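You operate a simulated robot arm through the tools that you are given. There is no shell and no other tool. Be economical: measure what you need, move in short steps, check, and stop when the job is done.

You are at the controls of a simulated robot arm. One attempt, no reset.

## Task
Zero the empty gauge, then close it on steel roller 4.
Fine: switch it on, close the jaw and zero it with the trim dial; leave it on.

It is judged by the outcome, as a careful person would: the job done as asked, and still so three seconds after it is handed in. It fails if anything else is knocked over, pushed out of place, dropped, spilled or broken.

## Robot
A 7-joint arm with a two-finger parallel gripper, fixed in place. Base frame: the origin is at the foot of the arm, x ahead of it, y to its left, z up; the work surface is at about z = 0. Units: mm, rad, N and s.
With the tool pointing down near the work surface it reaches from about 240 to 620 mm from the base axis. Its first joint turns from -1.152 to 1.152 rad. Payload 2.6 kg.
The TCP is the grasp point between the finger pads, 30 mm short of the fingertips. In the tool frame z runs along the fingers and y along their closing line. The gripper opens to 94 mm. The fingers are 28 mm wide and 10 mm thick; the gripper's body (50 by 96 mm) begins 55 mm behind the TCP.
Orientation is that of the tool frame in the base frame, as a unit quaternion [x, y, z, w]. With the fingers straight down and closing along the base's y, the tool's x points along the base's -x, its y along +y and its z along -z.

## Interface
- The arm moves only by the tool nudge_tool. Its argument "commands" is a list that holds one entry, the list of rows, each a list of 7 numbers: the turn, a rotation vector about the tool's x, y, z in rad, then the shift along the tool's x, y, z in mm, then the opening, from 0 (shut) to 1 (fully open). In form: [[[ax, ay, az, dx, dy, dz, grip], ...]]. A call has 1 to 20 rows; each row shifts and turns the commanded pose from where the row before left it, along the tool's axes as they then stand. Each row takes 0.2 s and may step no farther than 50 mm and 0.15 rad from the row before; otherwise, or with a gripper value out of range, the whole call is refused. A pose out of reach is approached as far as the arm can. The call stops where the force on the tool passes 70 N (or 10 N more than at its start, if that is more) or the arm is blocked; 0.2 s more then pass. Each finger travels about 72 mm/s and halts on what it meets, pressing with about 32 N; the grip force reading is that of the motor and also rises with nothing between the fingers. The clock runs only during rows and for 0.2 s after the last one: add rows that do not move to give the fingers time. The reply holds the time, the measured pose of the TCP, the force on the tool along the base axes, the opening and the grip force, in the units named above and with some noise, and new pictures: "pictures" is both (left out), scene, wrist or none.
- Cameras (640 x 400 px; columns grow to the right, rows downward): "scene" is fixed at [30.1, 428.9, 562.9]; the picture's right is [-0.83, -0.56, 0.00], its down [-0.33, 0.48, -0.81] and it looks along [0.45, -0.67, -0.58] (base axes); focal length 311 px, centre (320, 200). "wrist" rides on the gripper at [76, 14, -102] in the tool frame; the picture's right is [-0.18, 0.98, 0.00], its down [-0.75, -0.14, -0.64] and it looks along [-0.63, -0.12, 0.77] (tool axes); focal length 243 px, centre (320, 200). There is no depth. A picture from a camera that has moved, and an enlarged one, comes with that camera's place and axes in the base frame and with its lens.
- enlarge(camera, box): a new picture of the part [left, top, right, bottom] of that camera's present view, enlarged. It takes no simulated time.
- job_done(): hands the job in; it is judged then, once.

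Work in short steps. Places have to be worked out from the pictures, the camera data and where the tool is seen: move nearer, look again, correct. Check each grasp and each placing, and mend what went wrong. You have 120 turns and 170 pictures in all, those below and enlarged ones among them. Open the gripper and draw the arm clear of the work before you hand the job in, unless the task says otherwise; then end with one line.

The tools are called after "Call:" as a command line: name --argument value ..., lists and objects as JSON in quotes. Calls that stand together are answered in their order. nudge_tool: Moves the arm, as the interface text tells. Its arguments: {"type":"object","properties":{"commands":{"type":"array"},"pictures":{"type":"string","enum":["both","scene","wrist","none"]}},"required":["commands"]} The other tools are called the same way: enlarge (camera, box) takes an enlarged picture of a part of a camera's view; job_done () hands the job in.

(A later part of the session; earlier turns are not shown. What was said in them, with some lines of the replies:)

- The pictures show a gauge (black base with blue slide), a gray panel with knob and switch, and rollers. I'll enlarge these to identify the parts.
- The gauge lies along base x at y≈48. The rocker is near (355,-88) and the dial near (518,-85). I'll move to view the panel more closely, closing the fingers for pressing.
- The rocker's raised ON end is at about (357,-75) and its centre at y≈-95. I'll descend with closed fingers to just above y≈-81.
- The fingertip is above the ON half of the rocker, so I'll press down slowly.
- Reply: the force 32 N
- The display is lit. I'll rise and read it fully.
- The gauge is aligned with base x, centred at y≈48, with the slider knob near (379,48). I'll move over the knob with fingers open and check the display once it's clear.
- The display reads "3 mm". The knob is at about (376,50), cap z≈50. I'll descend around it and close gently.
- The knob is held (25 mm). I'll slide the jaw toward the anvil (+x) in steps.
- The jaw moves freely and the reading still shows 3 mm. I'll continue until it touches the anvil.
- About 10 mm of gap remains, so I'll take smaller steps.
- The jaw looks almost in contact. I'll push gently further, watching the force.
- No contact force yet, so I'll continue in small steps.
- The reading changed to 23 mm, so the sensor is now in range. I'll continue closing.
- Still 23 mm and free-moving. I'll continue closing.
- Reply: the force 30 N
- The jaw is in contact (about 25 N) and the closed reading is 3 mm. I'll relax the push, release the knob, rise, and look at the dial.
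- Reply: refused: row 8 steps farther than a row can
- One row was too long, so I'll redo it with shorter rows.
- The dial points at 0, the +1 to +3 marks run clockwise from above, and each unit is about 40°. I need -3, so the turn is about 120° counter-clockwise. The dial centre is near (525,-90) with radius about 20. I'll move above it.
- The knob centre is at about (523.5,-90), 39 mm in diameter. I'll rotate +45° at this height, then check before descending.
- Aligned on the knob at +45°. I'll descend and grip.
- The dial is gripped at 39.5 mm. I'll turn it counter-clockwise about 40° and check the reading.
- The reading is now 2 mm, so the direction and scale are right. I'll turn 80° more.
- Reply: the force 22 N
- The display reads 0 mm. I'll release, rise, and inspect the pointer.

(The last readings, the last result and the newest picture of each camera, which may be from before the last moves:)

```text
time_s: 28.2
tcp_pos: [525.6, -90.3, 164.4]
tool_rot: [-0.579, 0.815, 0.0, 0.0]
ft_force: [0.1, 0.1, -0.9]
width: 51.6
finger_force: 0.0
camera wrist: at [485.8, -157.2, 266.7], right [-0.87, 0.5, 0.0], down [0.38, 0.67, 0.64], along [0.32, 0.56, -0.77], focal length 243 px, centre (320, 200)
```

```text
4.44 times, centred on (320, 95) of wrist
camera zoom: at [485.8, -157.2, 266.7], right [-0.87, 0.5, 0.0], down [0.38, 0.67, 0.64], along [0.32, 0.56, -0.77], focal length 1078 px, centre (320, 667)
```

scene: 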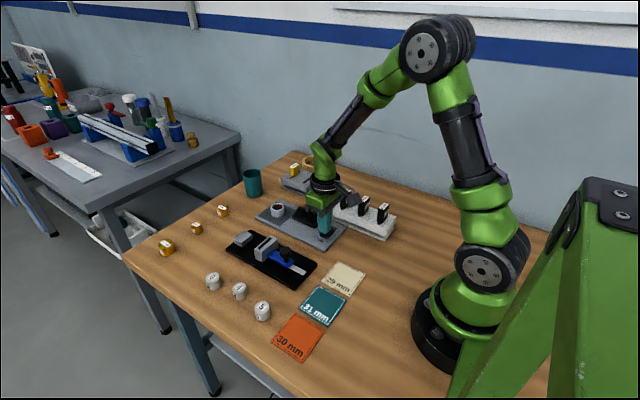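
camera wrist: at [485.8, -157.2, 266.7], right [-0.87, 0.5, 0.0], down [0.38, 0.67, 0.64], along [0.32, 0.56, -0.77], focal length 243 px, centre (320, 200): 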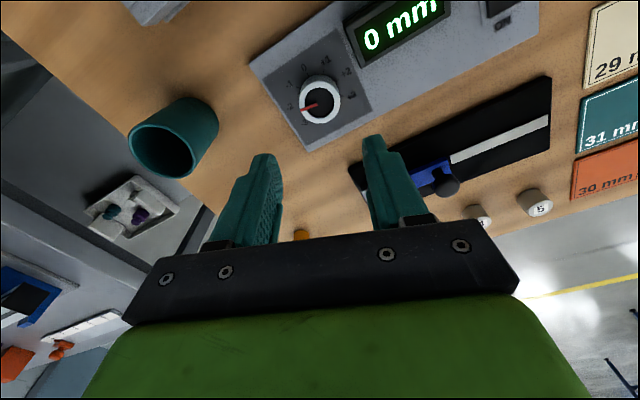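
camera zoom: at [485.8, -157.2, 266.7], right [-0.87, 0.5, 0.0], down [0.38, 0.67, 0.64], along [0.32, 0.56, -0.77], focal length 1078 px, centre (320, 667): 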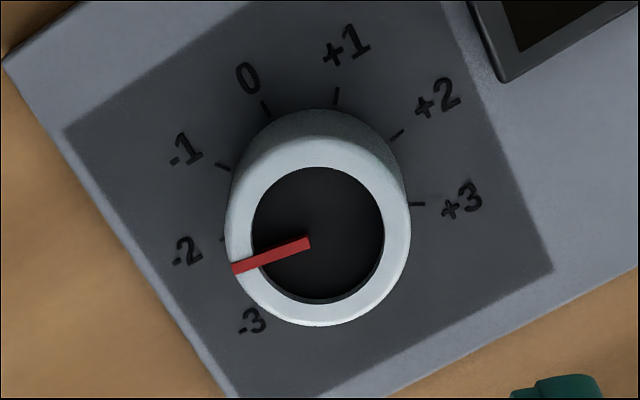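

The pointer now sits at -2, and the earlier position was actually +1. That matches the reading going from 3 to 0 over about 117°. The gauge is zeroed, so I'll rotate the tool back and go over the slider knob at about (443,50).

Call:
nudge_tool --commands '[[[0, 0, 0.1373, 0, 0, 0, 0.5], [0, 0, 0.1373, 0, 0, 0, 0.5], [0, 0, 0.1373, 0, 0, 0, 0.5], [0, 0, 0.1373, 0, 0, 0, 0.5], [0, 0, 0.1373, 0, 0, 0, 0.5], [0, 0, 0.1373, 0, 0, 0, 0.5], [0, 0, 0.1373, 0, 0, 0, 0.5], [0, 0, 0.1373, 0, 0, 0, 0.5], [0, 0, 0.1373, 0, 0, 0, 0.5], [0, 0, 0, 20.5, 35, 0, 0.5], [0, 0, 0, 20.5, 35, 0, 0.5], [0, 0, 0, 20.5, 35, 0, 0.5], [0, 0, 0, 20.5, 35, 0, 0.5], [0, 0, 0, 0, 0, 40, 0.5], [0, 0, 0, 0, 0, 20, 0.5], [0, 0, 0, 0, 0, 0, 0.5]]]' --pictures "wrist"

Call:
enlarge --camera "scene" --box '[210, 180, 310, 260]'

Call:
enlarge --camera "wrist" --box '[260, 60, 400, 230]'

```text
time_s: 31.6
tcp_pos: [443.1, 50.1, 102.5]
tool_rot: [0.001, 1.0, 0.0, 0.001]
ft_force: [0.1, -0.1, -0.4]
width: 47.1
finger_force: 0.0
camera wrist: at [367.2, 65.3, 205.8], right [0.19, 0.98, 0.0], down [0.75, -0.14, 0.64], along [0.63, -0.12, -0.77], focal length 243 px, centre (320, 200)
```

wrist: 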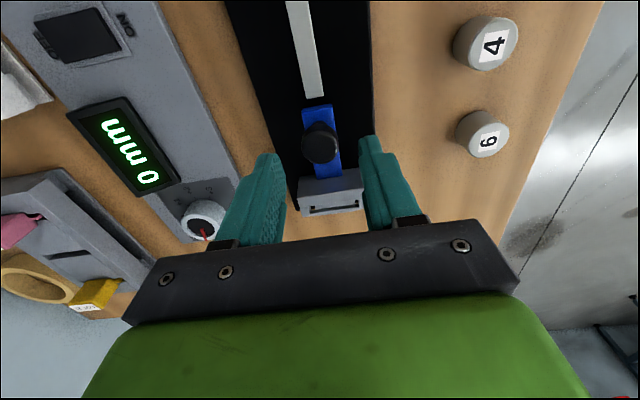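

```text
5.00 times, centred on (260, 220) of scene
camera zoom: at [30.1, 428.9, 562.9], right [-0.83, -0.56, 0.0], down [-0.33, 0.48, -0.81], along [0.45, -0.67, -0.58], focal length 1556 px, centre (620, 100)
```

zoom: 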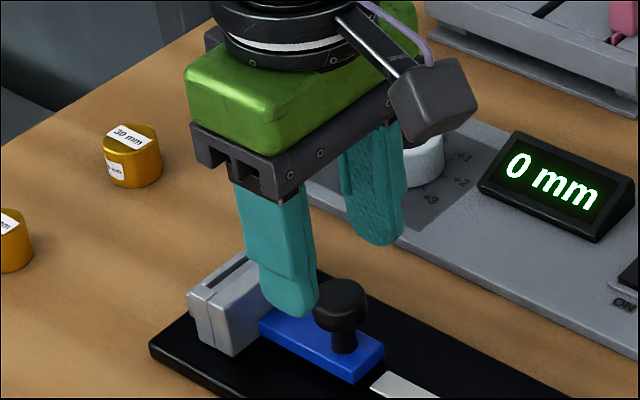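

```text
2.35 times, centred on (330, 145) of wrist
camera zoom: at [367.2, 65.3, 205.8], right [0.19, 0.98, 0.0], down [0.75, -0.14, 0.64], along [0.63, -0.12, -0.77], focal length 571 px, centre (296, 329)
```

zoom: 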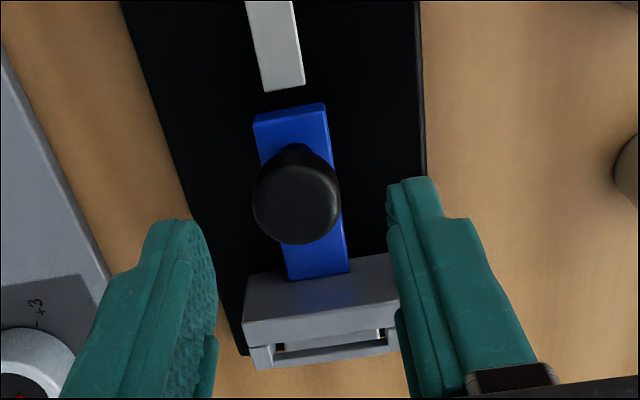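

The display holds 0 mm and the knob is at (444,50.5). I'll descend, grip it, and slide the jaw back open 20 mm while watching.

Call:
nudge_tool --commands '[[[0, 0, 0, -0.5, 0.5, 15, 0.5], [0, 0, 0, 0, 0, 15, 0.5], [0, 0, 0, 0, 0, 8, 0.5], [0, 0, 0, 0, 0, 0, 0.3], [0, 0, 0, 0, 0, 0, 0.1], [0, 0, 0, 0, 0, 0, 0.1], [0, 0, 0, 4, 0, 0, 0.1], [0, 0, 0, 4, 0, 0, 0.1], [0, 0, 0, 4, 0, 0, 0.1], [0, 0, 0, 4, 0, 0, 0.1], [0, 0, 0, 4, 0, 0, 0.1]]]' --pictures "none"

Call:
enlarge --camera "scene" --box '[210, 190, 310, 260]'

```text
time_s: 34.0
tcp_pos: [424.2, 49.5, 64.7]
tool_rot: [0.0, 1.0, -0.001, 0.0]
ft_force: [3.7, -4.6, -11.2]
width: 25.2
finger_force: 44.8
```

```text
5.71 times, centred on (260, 225) of scene
camera zoom: at [30.1, 428.9, 562.8], right [-0.83, -0.56, 0.0], down [-0.33, 0.48, -0.81], along [0.45, -0.67, -0.58], focal length 1778 px, centre (663, 57)
```

zoom: 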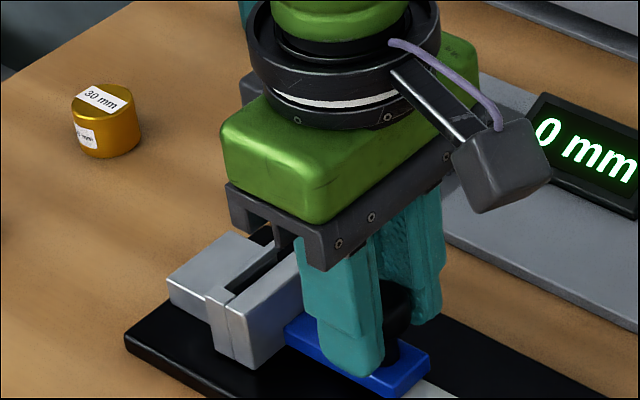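

The reading stays at 0. The jaw appears to straddle the anvil, so I need its shape. I'll slide it fully back, release, and look from the +y side.

Call:
nudge_tool --commands '[[[0, 0, 0, 5, 0, 0, 0.1], [0, 0, 0, 5, 0, 0, 0.1], [0, 0, 0, 5, 0, 0, 0.1], [0, 0, 0, 5, 0, 0, 0.1], [0, 0, 0, 5, 0, 0, 0.1], [0, 0, 0, 5, 0, 0, 0.1], [0, 0, 0, 5, 0, 0, 0.1], [0, 0, 0, 5, 0, 0, 0.1], [0, 0, 0, 5, 0, 0, 0.1], [0, 0, 0, 3, 0, 0, 0.1], [0, 0, 0, 0, 0, 0, 0.4], [0, 0, 0, 0, 0, 0, 0.45], [0, 0, 0, 0, 0, 0, 0.45], [0, 0, 0, 0, 0, -30, 0.45], [0, 0, 0, 0, 0, -45, 0.45]]]' --pictures "scene"

Call:
enlarge --camera "scene" --box '[220, 220, 300, 270]'

```text
time_s: 37.2
tcp_pos: [375.9, 50.6, 140.2]
tool_rot: [0.002, 1.0, 0.0, 0.0]
ft_force: [0.4, -0.3, -0.1]
width: 42.5
finger_force: 0.0
```

scene: 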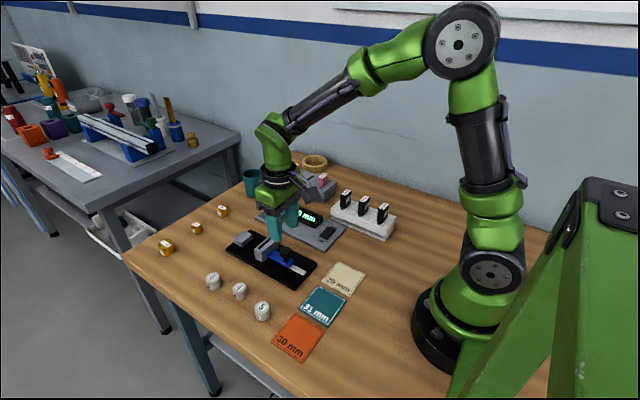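

```text
8.00 times, centred on (260, 245) of scene
camera zoom: at [30.1, 428.9, 562.9], right [-0.83, -0.56, 0.0], down [-0.33, 0.48, -0.81], along [0.45, -0.67, -0.58], focal length 2489 px, centre (800, -160)
```

zoom: 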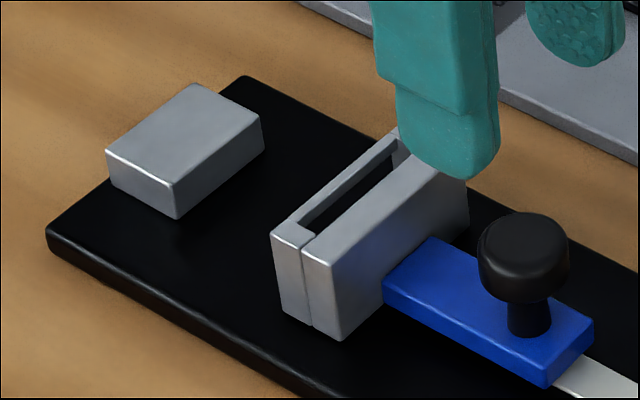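

Call:
nudge_tool --commands '[[[0, 0, 0, 0, -35, 0, 0.45], [0, 0, 0, 0, -35, 0, 0.45], [0, 0, 0, -10, -10, 0, 0.45], [0, 0, 0, 0, 0, 0, 0.45]]]' --pictures "wrist"

Call:
enlarge --camera "wrist" --box '[330, 100, 530, 230]'

Call:
enlarge --camera "scene" --box '[220, 180, 340, 280]'

```text
time_s: 38.2
tcp_pos: [386.4, -30.5, 139.5]
tool_rot: [0.0, 1.0, -0.001, 0.0]
ft_force: [-0.4, 0.0, 0.5]
width: 42.4
finger_force: 0.1
camera wrist: at [310.2, -14.7, 242.8], right [0.18, 0.98, 0.0], down [0.75, -0.14, 0.64], along [0.63, -0.12, -0.77], focal length 243 px, centre (320, 200)
```

wrist: 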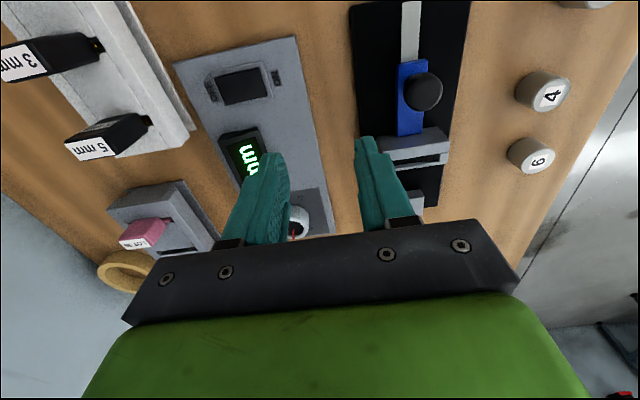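

```text
3.08 times, centred on (430, 165) of wrist
camera zoom: at [310.2, -14.7, 242.8], right [0.18, 0.98, 0.0], down [0.75, -0.14, 0.64], along [0.63, -0.12, -0.77], focal length 746 px, centre (-18, 308)
```

zoom: 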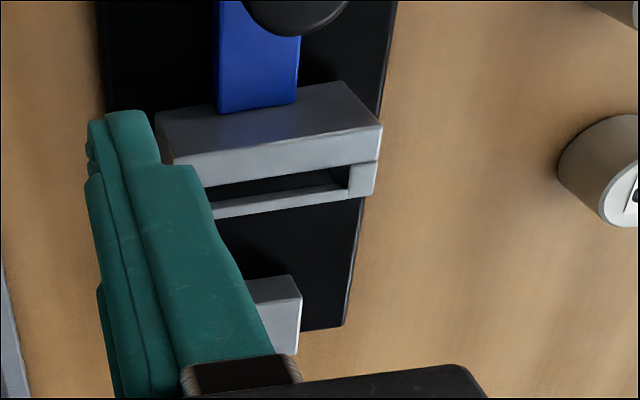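

```text
4.00 times, centred on (280, 230) of scene
camera zoom: at [30.1, 428.9, 562.9], right [-0.83, -0.56, 0.0], down [-0.33, 0.48, -0.81], along [0.45, -0.67, -0.58], focal length 1244 px, centre (480, 80)
```

zoom: 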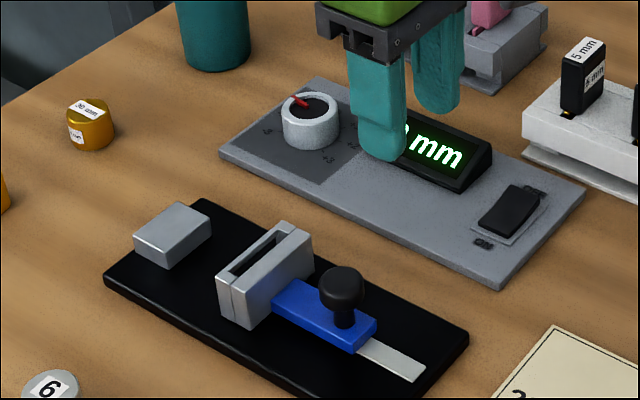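

The jaw opens freely with room for a roller: anvil face at x≈503, jaw front at ≈452. Next I'll go above roller 4 at about (409,166).

Call:
nudge_tool --commands '[[[0, 0, 0, -5, 39, -10, 0.5], [0, 0, 0, -5, 39, 0, 0.5], [0, 0, 0, -5, 39, 0, 0.5], [0, 0, 0, -5, 39, 0, 0.5], [0, 0, 0, -2, 40, 10, 0.5], [0, 0, 0, 0, 0, 30, 0.5], [0, 0, 0, 0, 0, 0, 0.5]]]' --pictures "wrist"

Call:
enlarge --camera "scene" --box '[190, 180, 340, 300]'

Call:
enlarge --camera "wrist" --box '[250, 50, 410, 230]'

```text
time_s: 39.8
tcp_pos: [408.4, 168.7, 110.4]
tool_rot: [0.001, 1.0, 0.0, 0.0]
ft_force: [-0.4, -0.5, -0.5]
width: 47.1
finger_force: 0.1
camera wrist: at [331.2, 182.1, 212.6], right [0.19, 0.98, 0.0], down [0.75, -0.14, 0.64], along [0.63, -0.12, -0.77], focal length 243 px, centre (320, 200)
```

wrist: 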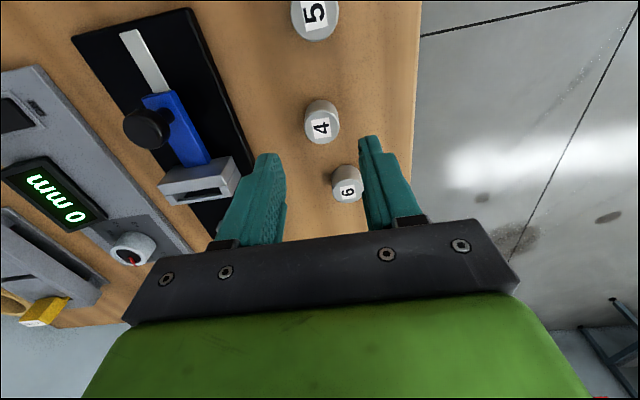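

```text
3.33 times, centred on (265, 240) of scene
camera zoom: at [30.1, 428.9, 562.9], right [-0.83, -0.56, 0.0], down [-0.33, 0.48, -0.81], along [0.45, -0.67, -0.58], focal length 1037 px, centre (503, 67)
```

zoom: 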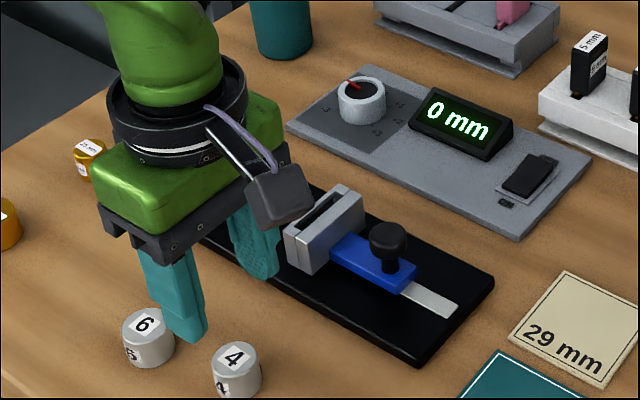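

```text
2.22 times, centred on (330, 140) of wrist
camera zoom: at [331.2, 182.1, 212.6], right [0.19, 0.98, 0.0], down [0.75, -0.14, 0.64], along [0.63, -0.12, -0.77], focal length 539 px, centre (298, 333)
```

zoom: 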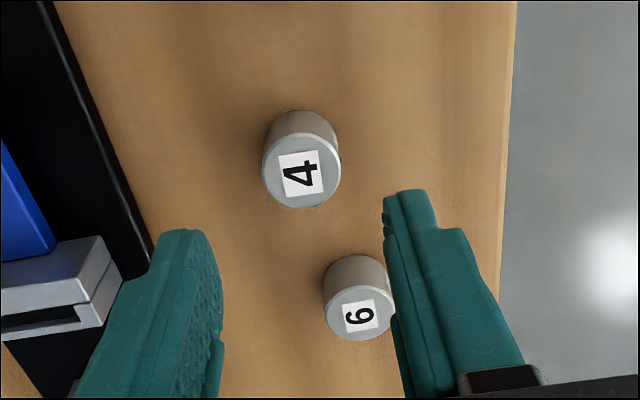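

Roller 4 is directly below at (409,168.5). I'll descend with fingers either side and grip it.

Call:
nudge_tool --commands '[[[0, 0, 0, -0.5, 0, 40, 0.5], [0, 0, 0, 0, 0, 20, 0.5], [0, 0, 0, 0, 0, 12, 0.5], [0, 0, 0, 0, 0, 0, 0.5], [0, 0, 0, 0, 0, 0, 0.35], [0, 0, 0, 0, 0, 0, 0.2], [0, 0, 0, 0, 0, 0, 0.2]]]' --pictures "none"

Call:
enlarge --camera "scene" --box '[190, 200, 310, 300]'

```text
time_s: 41.4
tcp_pos: [409.2, 165.5, 38.7]
tool_rot: [0.0, 1.0, 0.0, 0.0]
ft_force: [1.0, -0.7, -0.4]
width: 28.1
finger_force: 31.8
```

```text
4.00 times, centred on (250, 250) of scene
camera zoom: at [30.1, 428.9, 562.9], right [-0.83, -0.56, 0.0], down [-0.33, 0.48, -0.81], along [0.45, -0.67, -0.58], focal length 1244 px, centre (600, 0)
```

zoom: 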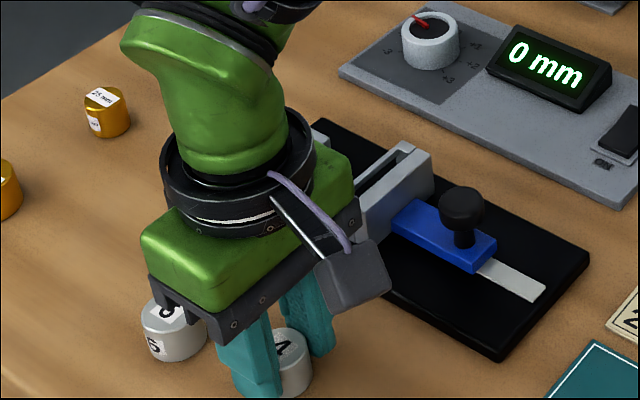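

Roller 4 is gripped. I'll lift it and carry it over the gap between anvil and jaw.

Call:
nudge_tool --commands '[[[0, 0, 0, 0, 0, -20, 0.2], [0, 0, 0, 0, 0, -40, 0.2], [0, 0, 0, 0, 0, -20, 0.2], [0, 0, 0, -24, -39, 0, 0.2], [0, 0, 0, -24, -39, 0, 0.2], [0, 0, 0, -24, -39, 0, 0.2], [0, 0, 0, 0, 0, 0, 0.2]]]' --pictures "wrist"

Call:
enlarge --camera "scene" --box '[190, 180, 310, 280]'

Call:
enlarge --camera "wrist" --box '[250, 50, 410, 230]'

```text
time_s: 43.0
tcp_pos: [480.7, 48.5, 117.2]
tool_rot: [0.0, 1.0, 0.001, 0.001]
ft_force: [-0.4, 0.0, -0.8]
width: 28.3
finger_force: 31.8
camera wrist: at [404.6, 63.4, 220.5], right [0.18, 0.98, 0.0], down [0.75, -0.14, 0.64], along [0.63, -0.12, -0.77], focal length 243 px, centre (320, 200)
```

wrist: 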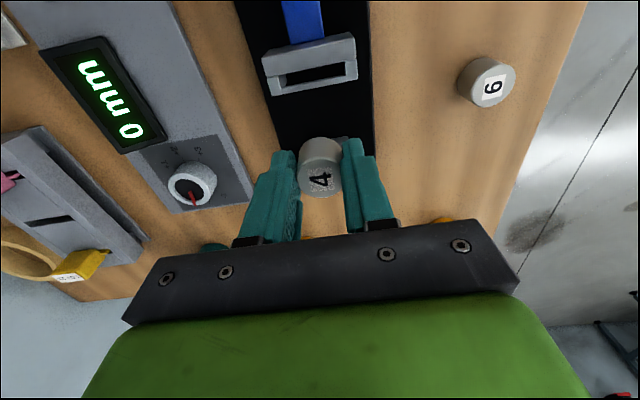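

```text
4.00 times, centred on (250, 230) of scene
camera zoom: at [30.1, 428.9, 562.9], right [-0.83, -0.56, 0.0], down [-0.33, 0.48, -0.81], along [0.45, -0.67, -0.58], focal length 1244 px, centre (600, 80)
```

zoom: 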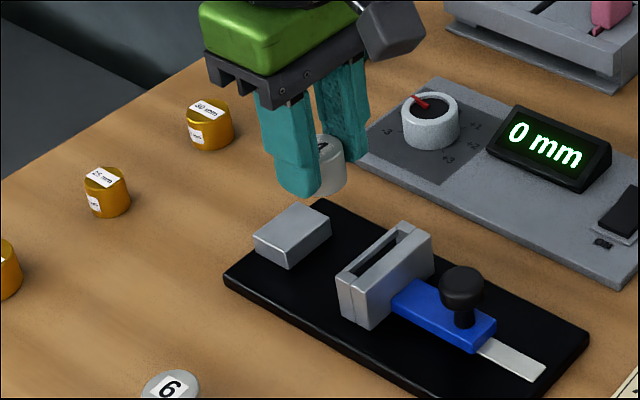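

```text
2.22 times, centred on (330, 140) of wrist
camera zoom: at [404.6, 63.4, 220.5], right [0.18, 0.98, 0.0], down [0.75, -0.14, 0.64], along [0.63, -0.12, -0.77], focal length 539 px, centre (298, 333)
```

zoom: 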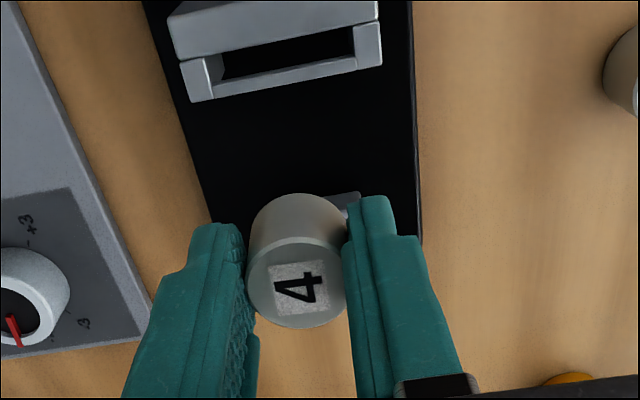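

The roller is above the gap at x≈481, with the jaw front at 452 and the anvil at ~500. I'll lower it onto the plate (z≈8), slowly at the end.

Call:
nudge_tool --commands '[[[0, 0, 0, 0, 0, 40, 0.2], [0, 0, 0, 0, 0, 20, 0.2], [0, 0, 0, 0, 0, 5, 0.2], [0, 0, 0, 0, 0, 2, 0.2], [0, 0, 0, 0, 0, 1, 0.2], [0, 0, 0, 0, 0, 0, 0.2]]]' --pictures "none"

Call:
enlarge --camera "scene" --box '[210, 200, 310, 280]'

```text
time_s: 44.4
tcp_pos: [481.1, 49.3, 50.7]
tool_rot: [0.0, 1.0, 0.001, 0.0]
ft_force: [0.5, 0.7, -1.4]
width: 28.0
finger_force: 32.2
```

```text
5.00 times, centred on (260, 240) of scene
camera zoom: at [30.1, 428.9, 562.9], right [-0.83, -0.56, 0.0], down [-0.33, 0.48, -0.81], along [0.45, -0.67, -0.58], focal length 1556 px, centre (620, 0)
```

zoom: 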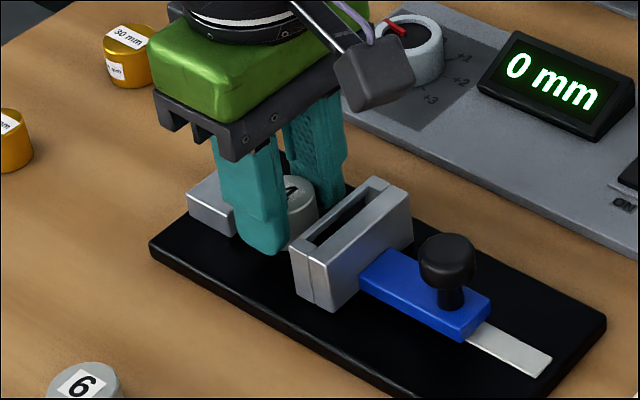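

No contact yet, so I'll lower by small steps.

Call:
nudge_tool --commands '[[[0, 0, 0, 0, 0, 1, 0.2], [0, 0, 0, 0, 0, 1, 0.2], [0, 0, 0, 0, 0, 1, 0.2], [0, 0, 0, 0, 0, 0, 0.2]]]' --pictures "none"

```text
time_s: 45.4
tcp_pos: [481.8, 49.0, 47.9]
tool_rot: [0.0, 1.0, 0.0, 0.003]
ft_force: [-2.5, -1.2, 20.6]
width: 28.5
finger_force: 31.7
```

It's touching the plate (20 N up). I'll ease up slightly, release, and rise.

Call:
nudge_tool --commands '[[[0, 0, 0, 0, 0, -1, 0.2], [0, 0, 0, 0, 0, 0, 0.4], [0, 0, 0, 0, 0, 0, 0.48], [0, 0, 0, 0, 0, 0, 0.48], [0, 0, 0, 0, 0, -25, 0.48], [0, 0, 0, 0, 0, -45, 0.48], [0, 0, 0, 20, 0, -20, 0.48], [0, 0, 0, 0, 0, 0, 0.48]]]' --pictures "wrist"

Call:
enlarge --camera "scene" --box '[220, 205, 310, 275]'

Call:
enlarge --camera "wrist" --box '[250, 50, 410, 230]'

```text
time_s: 47.2
tcp_pos: [460.5, 48.7, 138.6]
tool_rot: [0.0, 1.0, 0.001, -0.001]
ft_force: [-1.2, -0.2, 0.5]
width: 45.1
finger_force: 0.1
camera wrist: at [383.7, 63.8, 241.3], right [0.18, 0.98, 0.0], down [0.75, -0.14, 0.64], along [0.63, -0.12, -0.77], focal length 243 px, centre (320, 200)
```

wrist: 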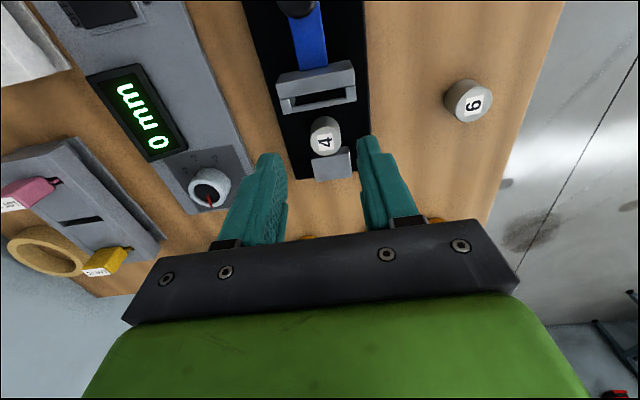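

```text
5.71 times, centred on (265, 240) of scene
camera zoom: at [30.1, 428.9, 562.9], right [-0.83, -0.56, 0.0], down [-0.33, 0.48, -0.81], along [0.45, -0.67, -0.58], focal length 1778 px, centre (634, -29)
```

zoom: 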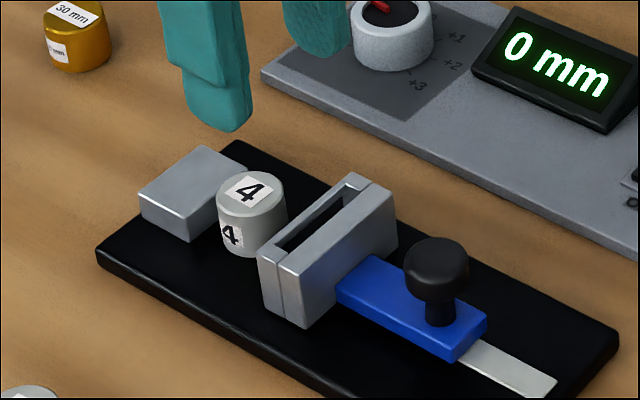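

```text
2.22 times, centred on (330, 140) of wrist
camera zoom: at [383.7, 63.8, 241.3], right [0.18, 0.98, 0.0], down [0.75, -0.14, 0.64], along [0.63, -0.12, -0.77], focal length 539 px, centre (298, 333)
```

zoom: 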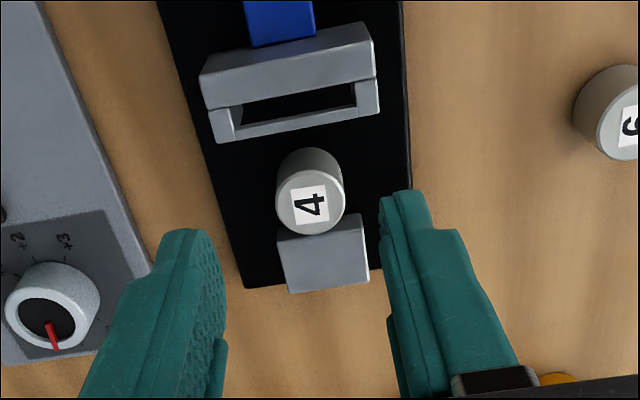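

The roller stands upright, centred just in front of the anvil. Now I'll go back to the slider knob at (376,50.5), grip it, and close in steps.

Call:
nudge_tool --commands '[[[0, 0, 0, 42, 1, 0, 0.48], [0, 0, 0, 42.3, 0.8, 0, 0.48], [0, 0, 0, 0, 0, 40, 0.48], [0, 0, 0, 0, 0, 25, 0.48], [0, 0, 0, 0, 0, 8.5, 0.48], [0, 0, 0, 0, 0, 0, 0.48], [0, 0, 0, 0, 0, 0, 0.3], [0, 0, 0, 0, 0, 0, 0.1], [0, 0, 0, 0, 0, 0, 0.1]]]' --pictures "none"

Call:
enlarge --camera "scene" --box '[220, 195, 320, 275]'

```text
time_s: 49.2
tcp_pos: [376.5, 50.2, 65.0]
tool_rot: [0.001, 1.0, -0.001, 0.0]
ft_force: [-0.4, -7.7, -3.4]
width: 25.1
finger_force: 45.4
```

```text
5.00 times, centred on (270, 235) of scene
camera zoom: at [30.1, 428.9, 562.9], right [-0.83, -0.56, 0.0], down [-0.33, 0.48, -0.81], along [0.45, -0.67, -0.58], focal length 1556 px, centre (570, 25)
```

zoom: 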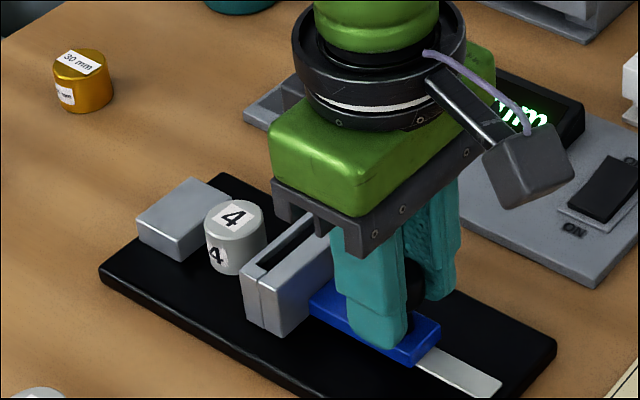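

The knob is gripped. I'll slide 24 mm towards the roller and check.

Call:
nudge_tool --commands '[[[0, 0, 0, -4, 0, 0, 0.1], [0, 0, 0, -4, 0, 0, 0.1], [0, 0, 0, -4, 0, 0, 0.1], [0, 0, 0, -4, 0, 0, 0.1], [0, 0, 0, -3, 0, 0, 0.1], [0, 0, 0, -3, 0, 0, 0.1]]]' --pictures "wrist"

Call:
enlarge --camera "scene" --box '[220, 195, 320, 275]'

```text
time_s: 50.6
tcp_pos: [396.7, 50.7, 64.2]
tool_rot: [0.001, 1.0, 0.0, 0.0]
ft_force: [2.1, -17.5, -11.2]
width: 25.2
finger_force: 45.0
camera wrist: at [321.6, 65.5, 167.0], right [0.19, 0.98, 0.0], down [0.75, -0.14, 0.64], along [0.63, -0.12, -0.77], focal length 243 px, centre (320, 200)
```

wrist: 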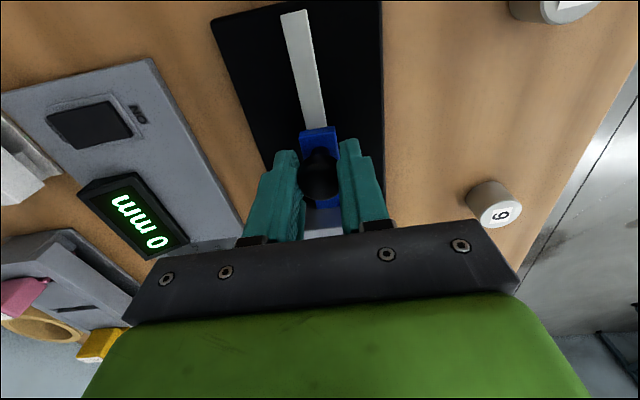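

```text
5.00 times, centred on (270, 235) of scene
camera zoom: at [30.2, 428.9, 562.8], right [-0.83, -0.56, 0.0], down [-0.33, 0.48, -0.81], along [0.45, -0.67, -0.58], focal length 1556 px, centre (570, 25)
```

zoom: 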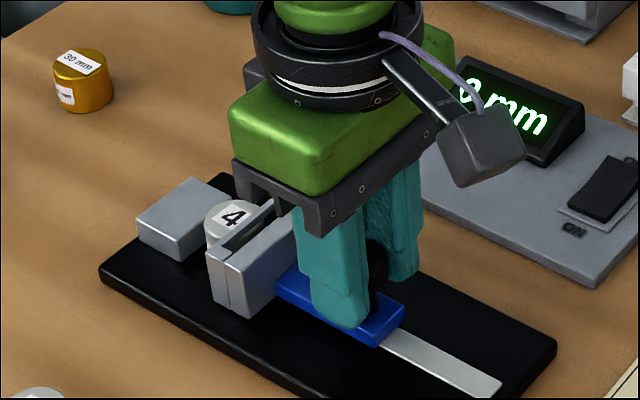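

There's some lateral strain, so I'll relieve it slightly and continue in small steps.

Call:
nudge_tool --commands '[[[0, 0, 0, -1, -0.9, 0.4, 0.1], [0, 0, 0, -2, 0, 0, 0.1], [0, 0, 0, -2, 0, 0, 0.1]]]' --pictures "none"

Call:
enlarge --camera "scene" --box '[220, 195, 320, 275]'

```text
time_s: 51.4
tcp_pos: [403.0, 49.7, 64.6]
tool_rot: [0.001, 1.0, -0.001, 0.0]
ft_force: [1.7, -13.2, -7.1]
width: 25.2
finger_force: 44.4
```

```text
5.00 times, centred on (270, 235) of scene
camera zoom: at [30.1, 428.9, 562.8], right [-0.83, -0.56, 0.0], down [-0.33, 0.48, -0.81], along [0.45, -0.67, -0.58], focal length 1556 px, centre (570, 25)
```

zoom: 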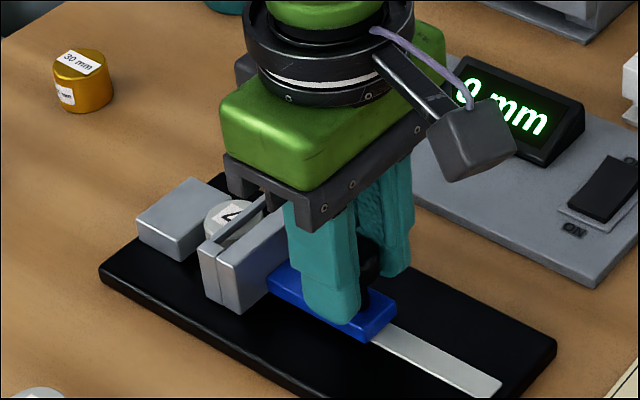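

The front bar passes over the roller as it did over the anvil. I'll continue closing.

Call:
nudge_tool --commands '[[[0, 0, 0, -2, -0.8, 0, 0.1], [0, 0, 0, -2, 0, 0, 0.1], [0, 0, 0, -2, 0, 0, 0.1]]]' --pictures "none"

Call:
enlarge --camera "scene" --box '[220, 195, 320, 275]'

```text
time_s: 52.2
tcp_pos: [409.0, 49.4, 64.6]
tool_rot: [-0.001, 1.0, 0.0, 0.0]
ft_force: [0.7, -6.6, -11.7]
width: 25.2
finger_force: 44.7
```

```text
5.00 times, centred on (270, 235) of scene
camera zoom: at [30.1, 428.9, 562.8], right [-0.83, -0.56, 0.0], down [-0.33, 0.48, -0.81], along [0.45, -0.67, -0.58], focal length 1556 px, centre (570, 25)
```

zoom: 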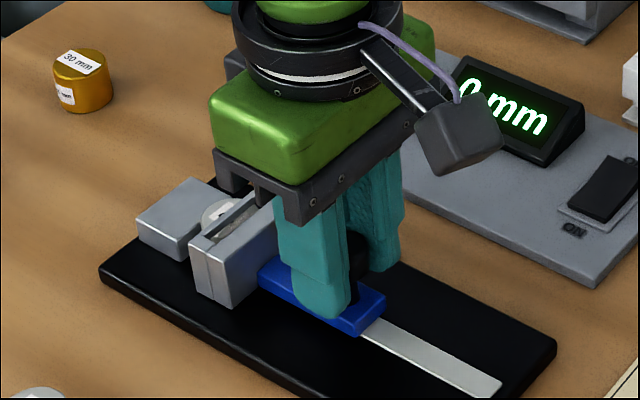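

Call:
nudge_tool --commands '[[[0, 0, 0, -1.5, -0.3, 0.4, 0.1], [0, 0, 0, -1.5, 0, 0, 0.1], [0, 0, 0, -1.5, 0, 0, 0.1], [0, 0, 0, 0, 0, 0, 0.1]]]' --pictures "none"

Call:
enlarge --camera "scene" --box '[220, 195, 320, 275]'

```text
time_s: 53.2
tcp_pos: [413.5, 50.0, 64.8]
tool_rot: [-0.001, 1.0, 0.001, -0.001]
ft_force: [-8.5, 0.4, 4.6]
width: 25.3
finger_force: 45.5
```

```text
5.00 times, centred on (270, 235) of scene
camera zoom: at [30.0, 428.9, 562.9], right [-0.83, -0.56, 0.0], down [-0.33, 0.48, -0.81], along [0.45, -0.67, -0.58], focal length 1556 px, centre (570, 25)
```

zoom: 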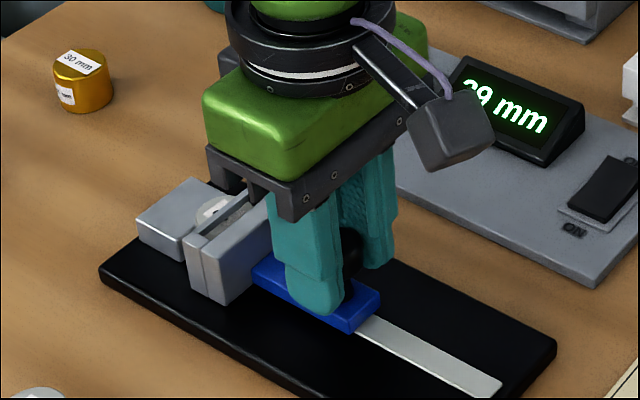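

The display now shows 29 mm and contact is beginning. I'll press a touch more to confirm it's seated.

Call:
nudge_tool --commands '[[[0, 0, 0, -1, 0, 0, 0.1], [0, 0, 0, 0, 0, 0, 0.1]]]' --pictures "none"

```text
time_s: 53.8
tcp_pos: [414.0, 50.3, 64.8]
tool_rot: [0.001, 1.0, 0.001, -0.002]
ft_force: [-21.3, 1.6, 20.8]
width: 25.2
finger_force: 45.2
```

It's firm against the roller at 21 N. I'll ease the push, release, and draw clear.

Call:
nudge_tool --commands '[[[0, 0, 0, 1.2, 0, -0.5, 0.1], [0, 0, 0, 0, 0, 0, 0.4], [0, 0, 0, 0, 0, 0, 0.48], [0, 0, 0, 0, 0, 0, 0.48], [0, 0, 0, 0, 0, -25, 0.48], [0, 0, 0, 0, 0, -45, 0.48], [0, 0, 0, 30, 0, -35, 0.48], [0, 0, 0, 40, 0, -25, 0.48], [0, 0, 0, 40, 0, 0, 0.48], [0, 0, 0, 0, 0, 0, 0.48]]]' --pictures "both"

Call:
enlarge --camera "scene" --box '[220, 185, 320, 265]'

Call:
enlarge --camera "wrist" --box '[260, 50, 460, 230]'

```text
time_s: 56.0
tcp_pos: [302.6, 49.7, 195.3]
tool_rot: [-0.001, 1.0, -0.001, 0.0]
ft_force: [-0.9, -0.6, 0.6]
width: 45.2
finger_force: 0.0
camera wrist: at [225.7, 64.5, 296.9], right [0.18, 0.98, 0.0], down [0.75, -0.14, 0.64], along [0.63, -0.12, -0.77], focal length 243 px, centre (320, 200)
```

scene: 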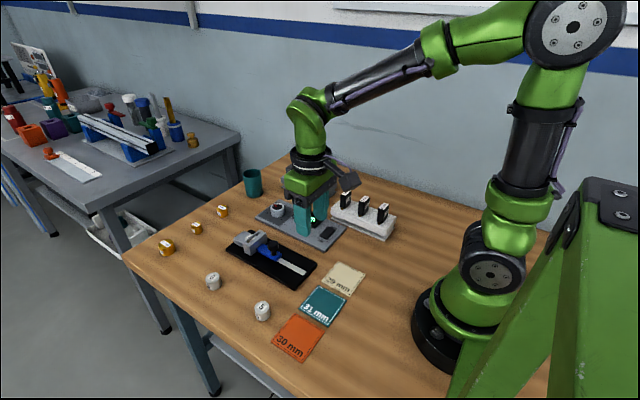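
wrist: 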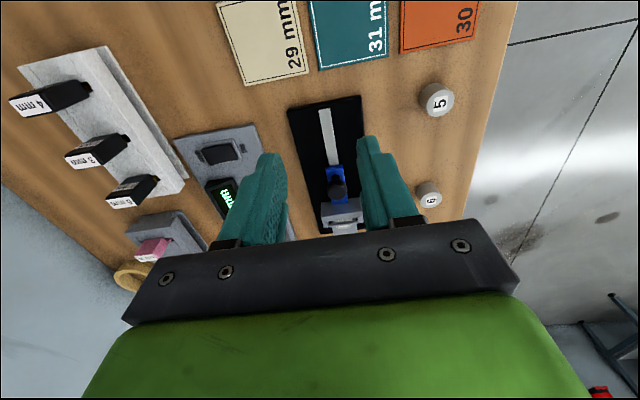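

```text
5.00 times, centred on (270, 225) of scene
camera zoom: at [30.1, 428.9, 562.9], right [-0.83, -0.56, 0.0], down [-0.33, 0.48, -0.81], along [0.45, -0.67, -0.58], focal length 1556 px, centre (570, 75)
```

zoom: 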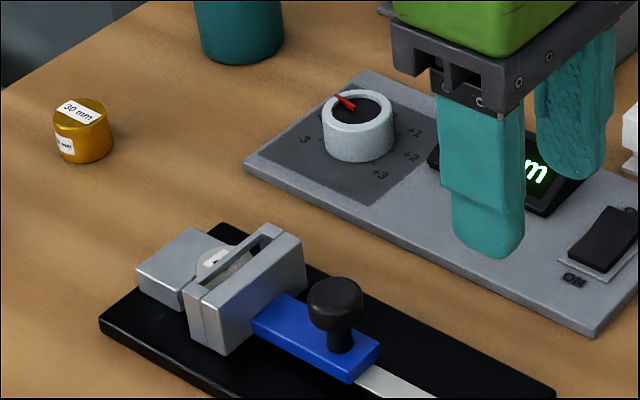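

```text
2.22 times, centred on (360, 140) of wrist
camera zoom: at [225.7, 64.5, 296.9], right [0.18, 0.98, 0.0], down [0.75, -0.14, 0.64], along [0.63, -0.12, -0.77], focal length 539 px, centre (231, 333)
```

zoom: 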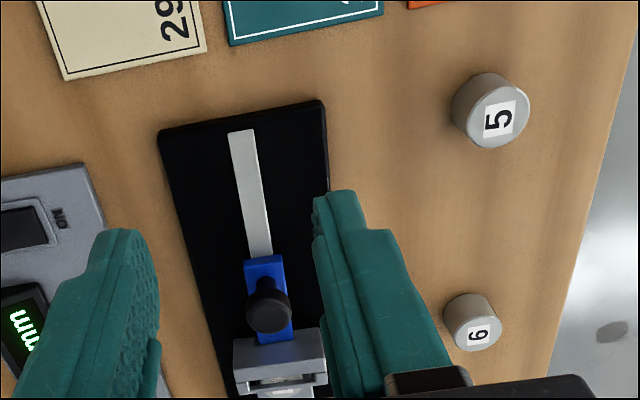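

I'll raise the arm higher, clear of the display, and confirm the final reading.

Call:
nudge_tool --commands '[[[0, 0, 0, 0, 0, -45, 0.6], [0, 0, 0, 0, 0, -45, 0.6], [0, 0, 0, 0, 20, -40, 0.6], [0, 0, 0, 0, 0, 0, 0.6], [0, 0, 0, 0, 0, 0, 0.6], [0, 0, 0, 0, 0, 0, 0.6], [0, 0, 0, 0, 0, 0, 0.6]]]' --pictures "none"

Call:
enlarge --camera "scene" --box '[220, 180, 340, 275]'

```text
time_s: 57.6
tcp_pos: [304.1, 70.8, 324.9]
tool_rot: [0.0, 1.0, 0.001, 0.0]
ft_force: [-0.3, 1.0, 0.0]
width: 56.3
finger_force: 0.0
```

```text
4.21 times, centred on (280, 228) of scene
camera zoom: at [30.1, 428.9, 562.9], right [-0.83, -0.56, 0.0], down [-0.33, 0.48, -0.81], along [0.45, -0.67, -0.58], focal length 1310 px, centre (488, 84)
```

zoom: 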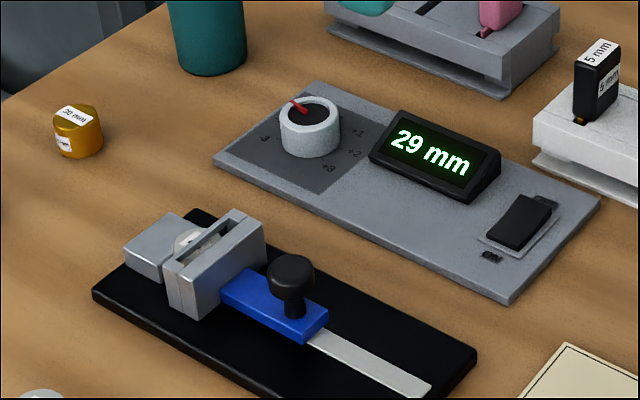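

The gauge is on, zeroed, and closed on roller 4 with a reading of 29 mm. Nothing else has been disturbed and the arm is clear, so I'm handing it in.

Call:
job_done

```text
The job is handed in.
```

The gauge is on and was zeroed empty with the trim dial (0 mm); it is now closed on roller 4 and reads 29 mm, with the gripper open and the arm clear.
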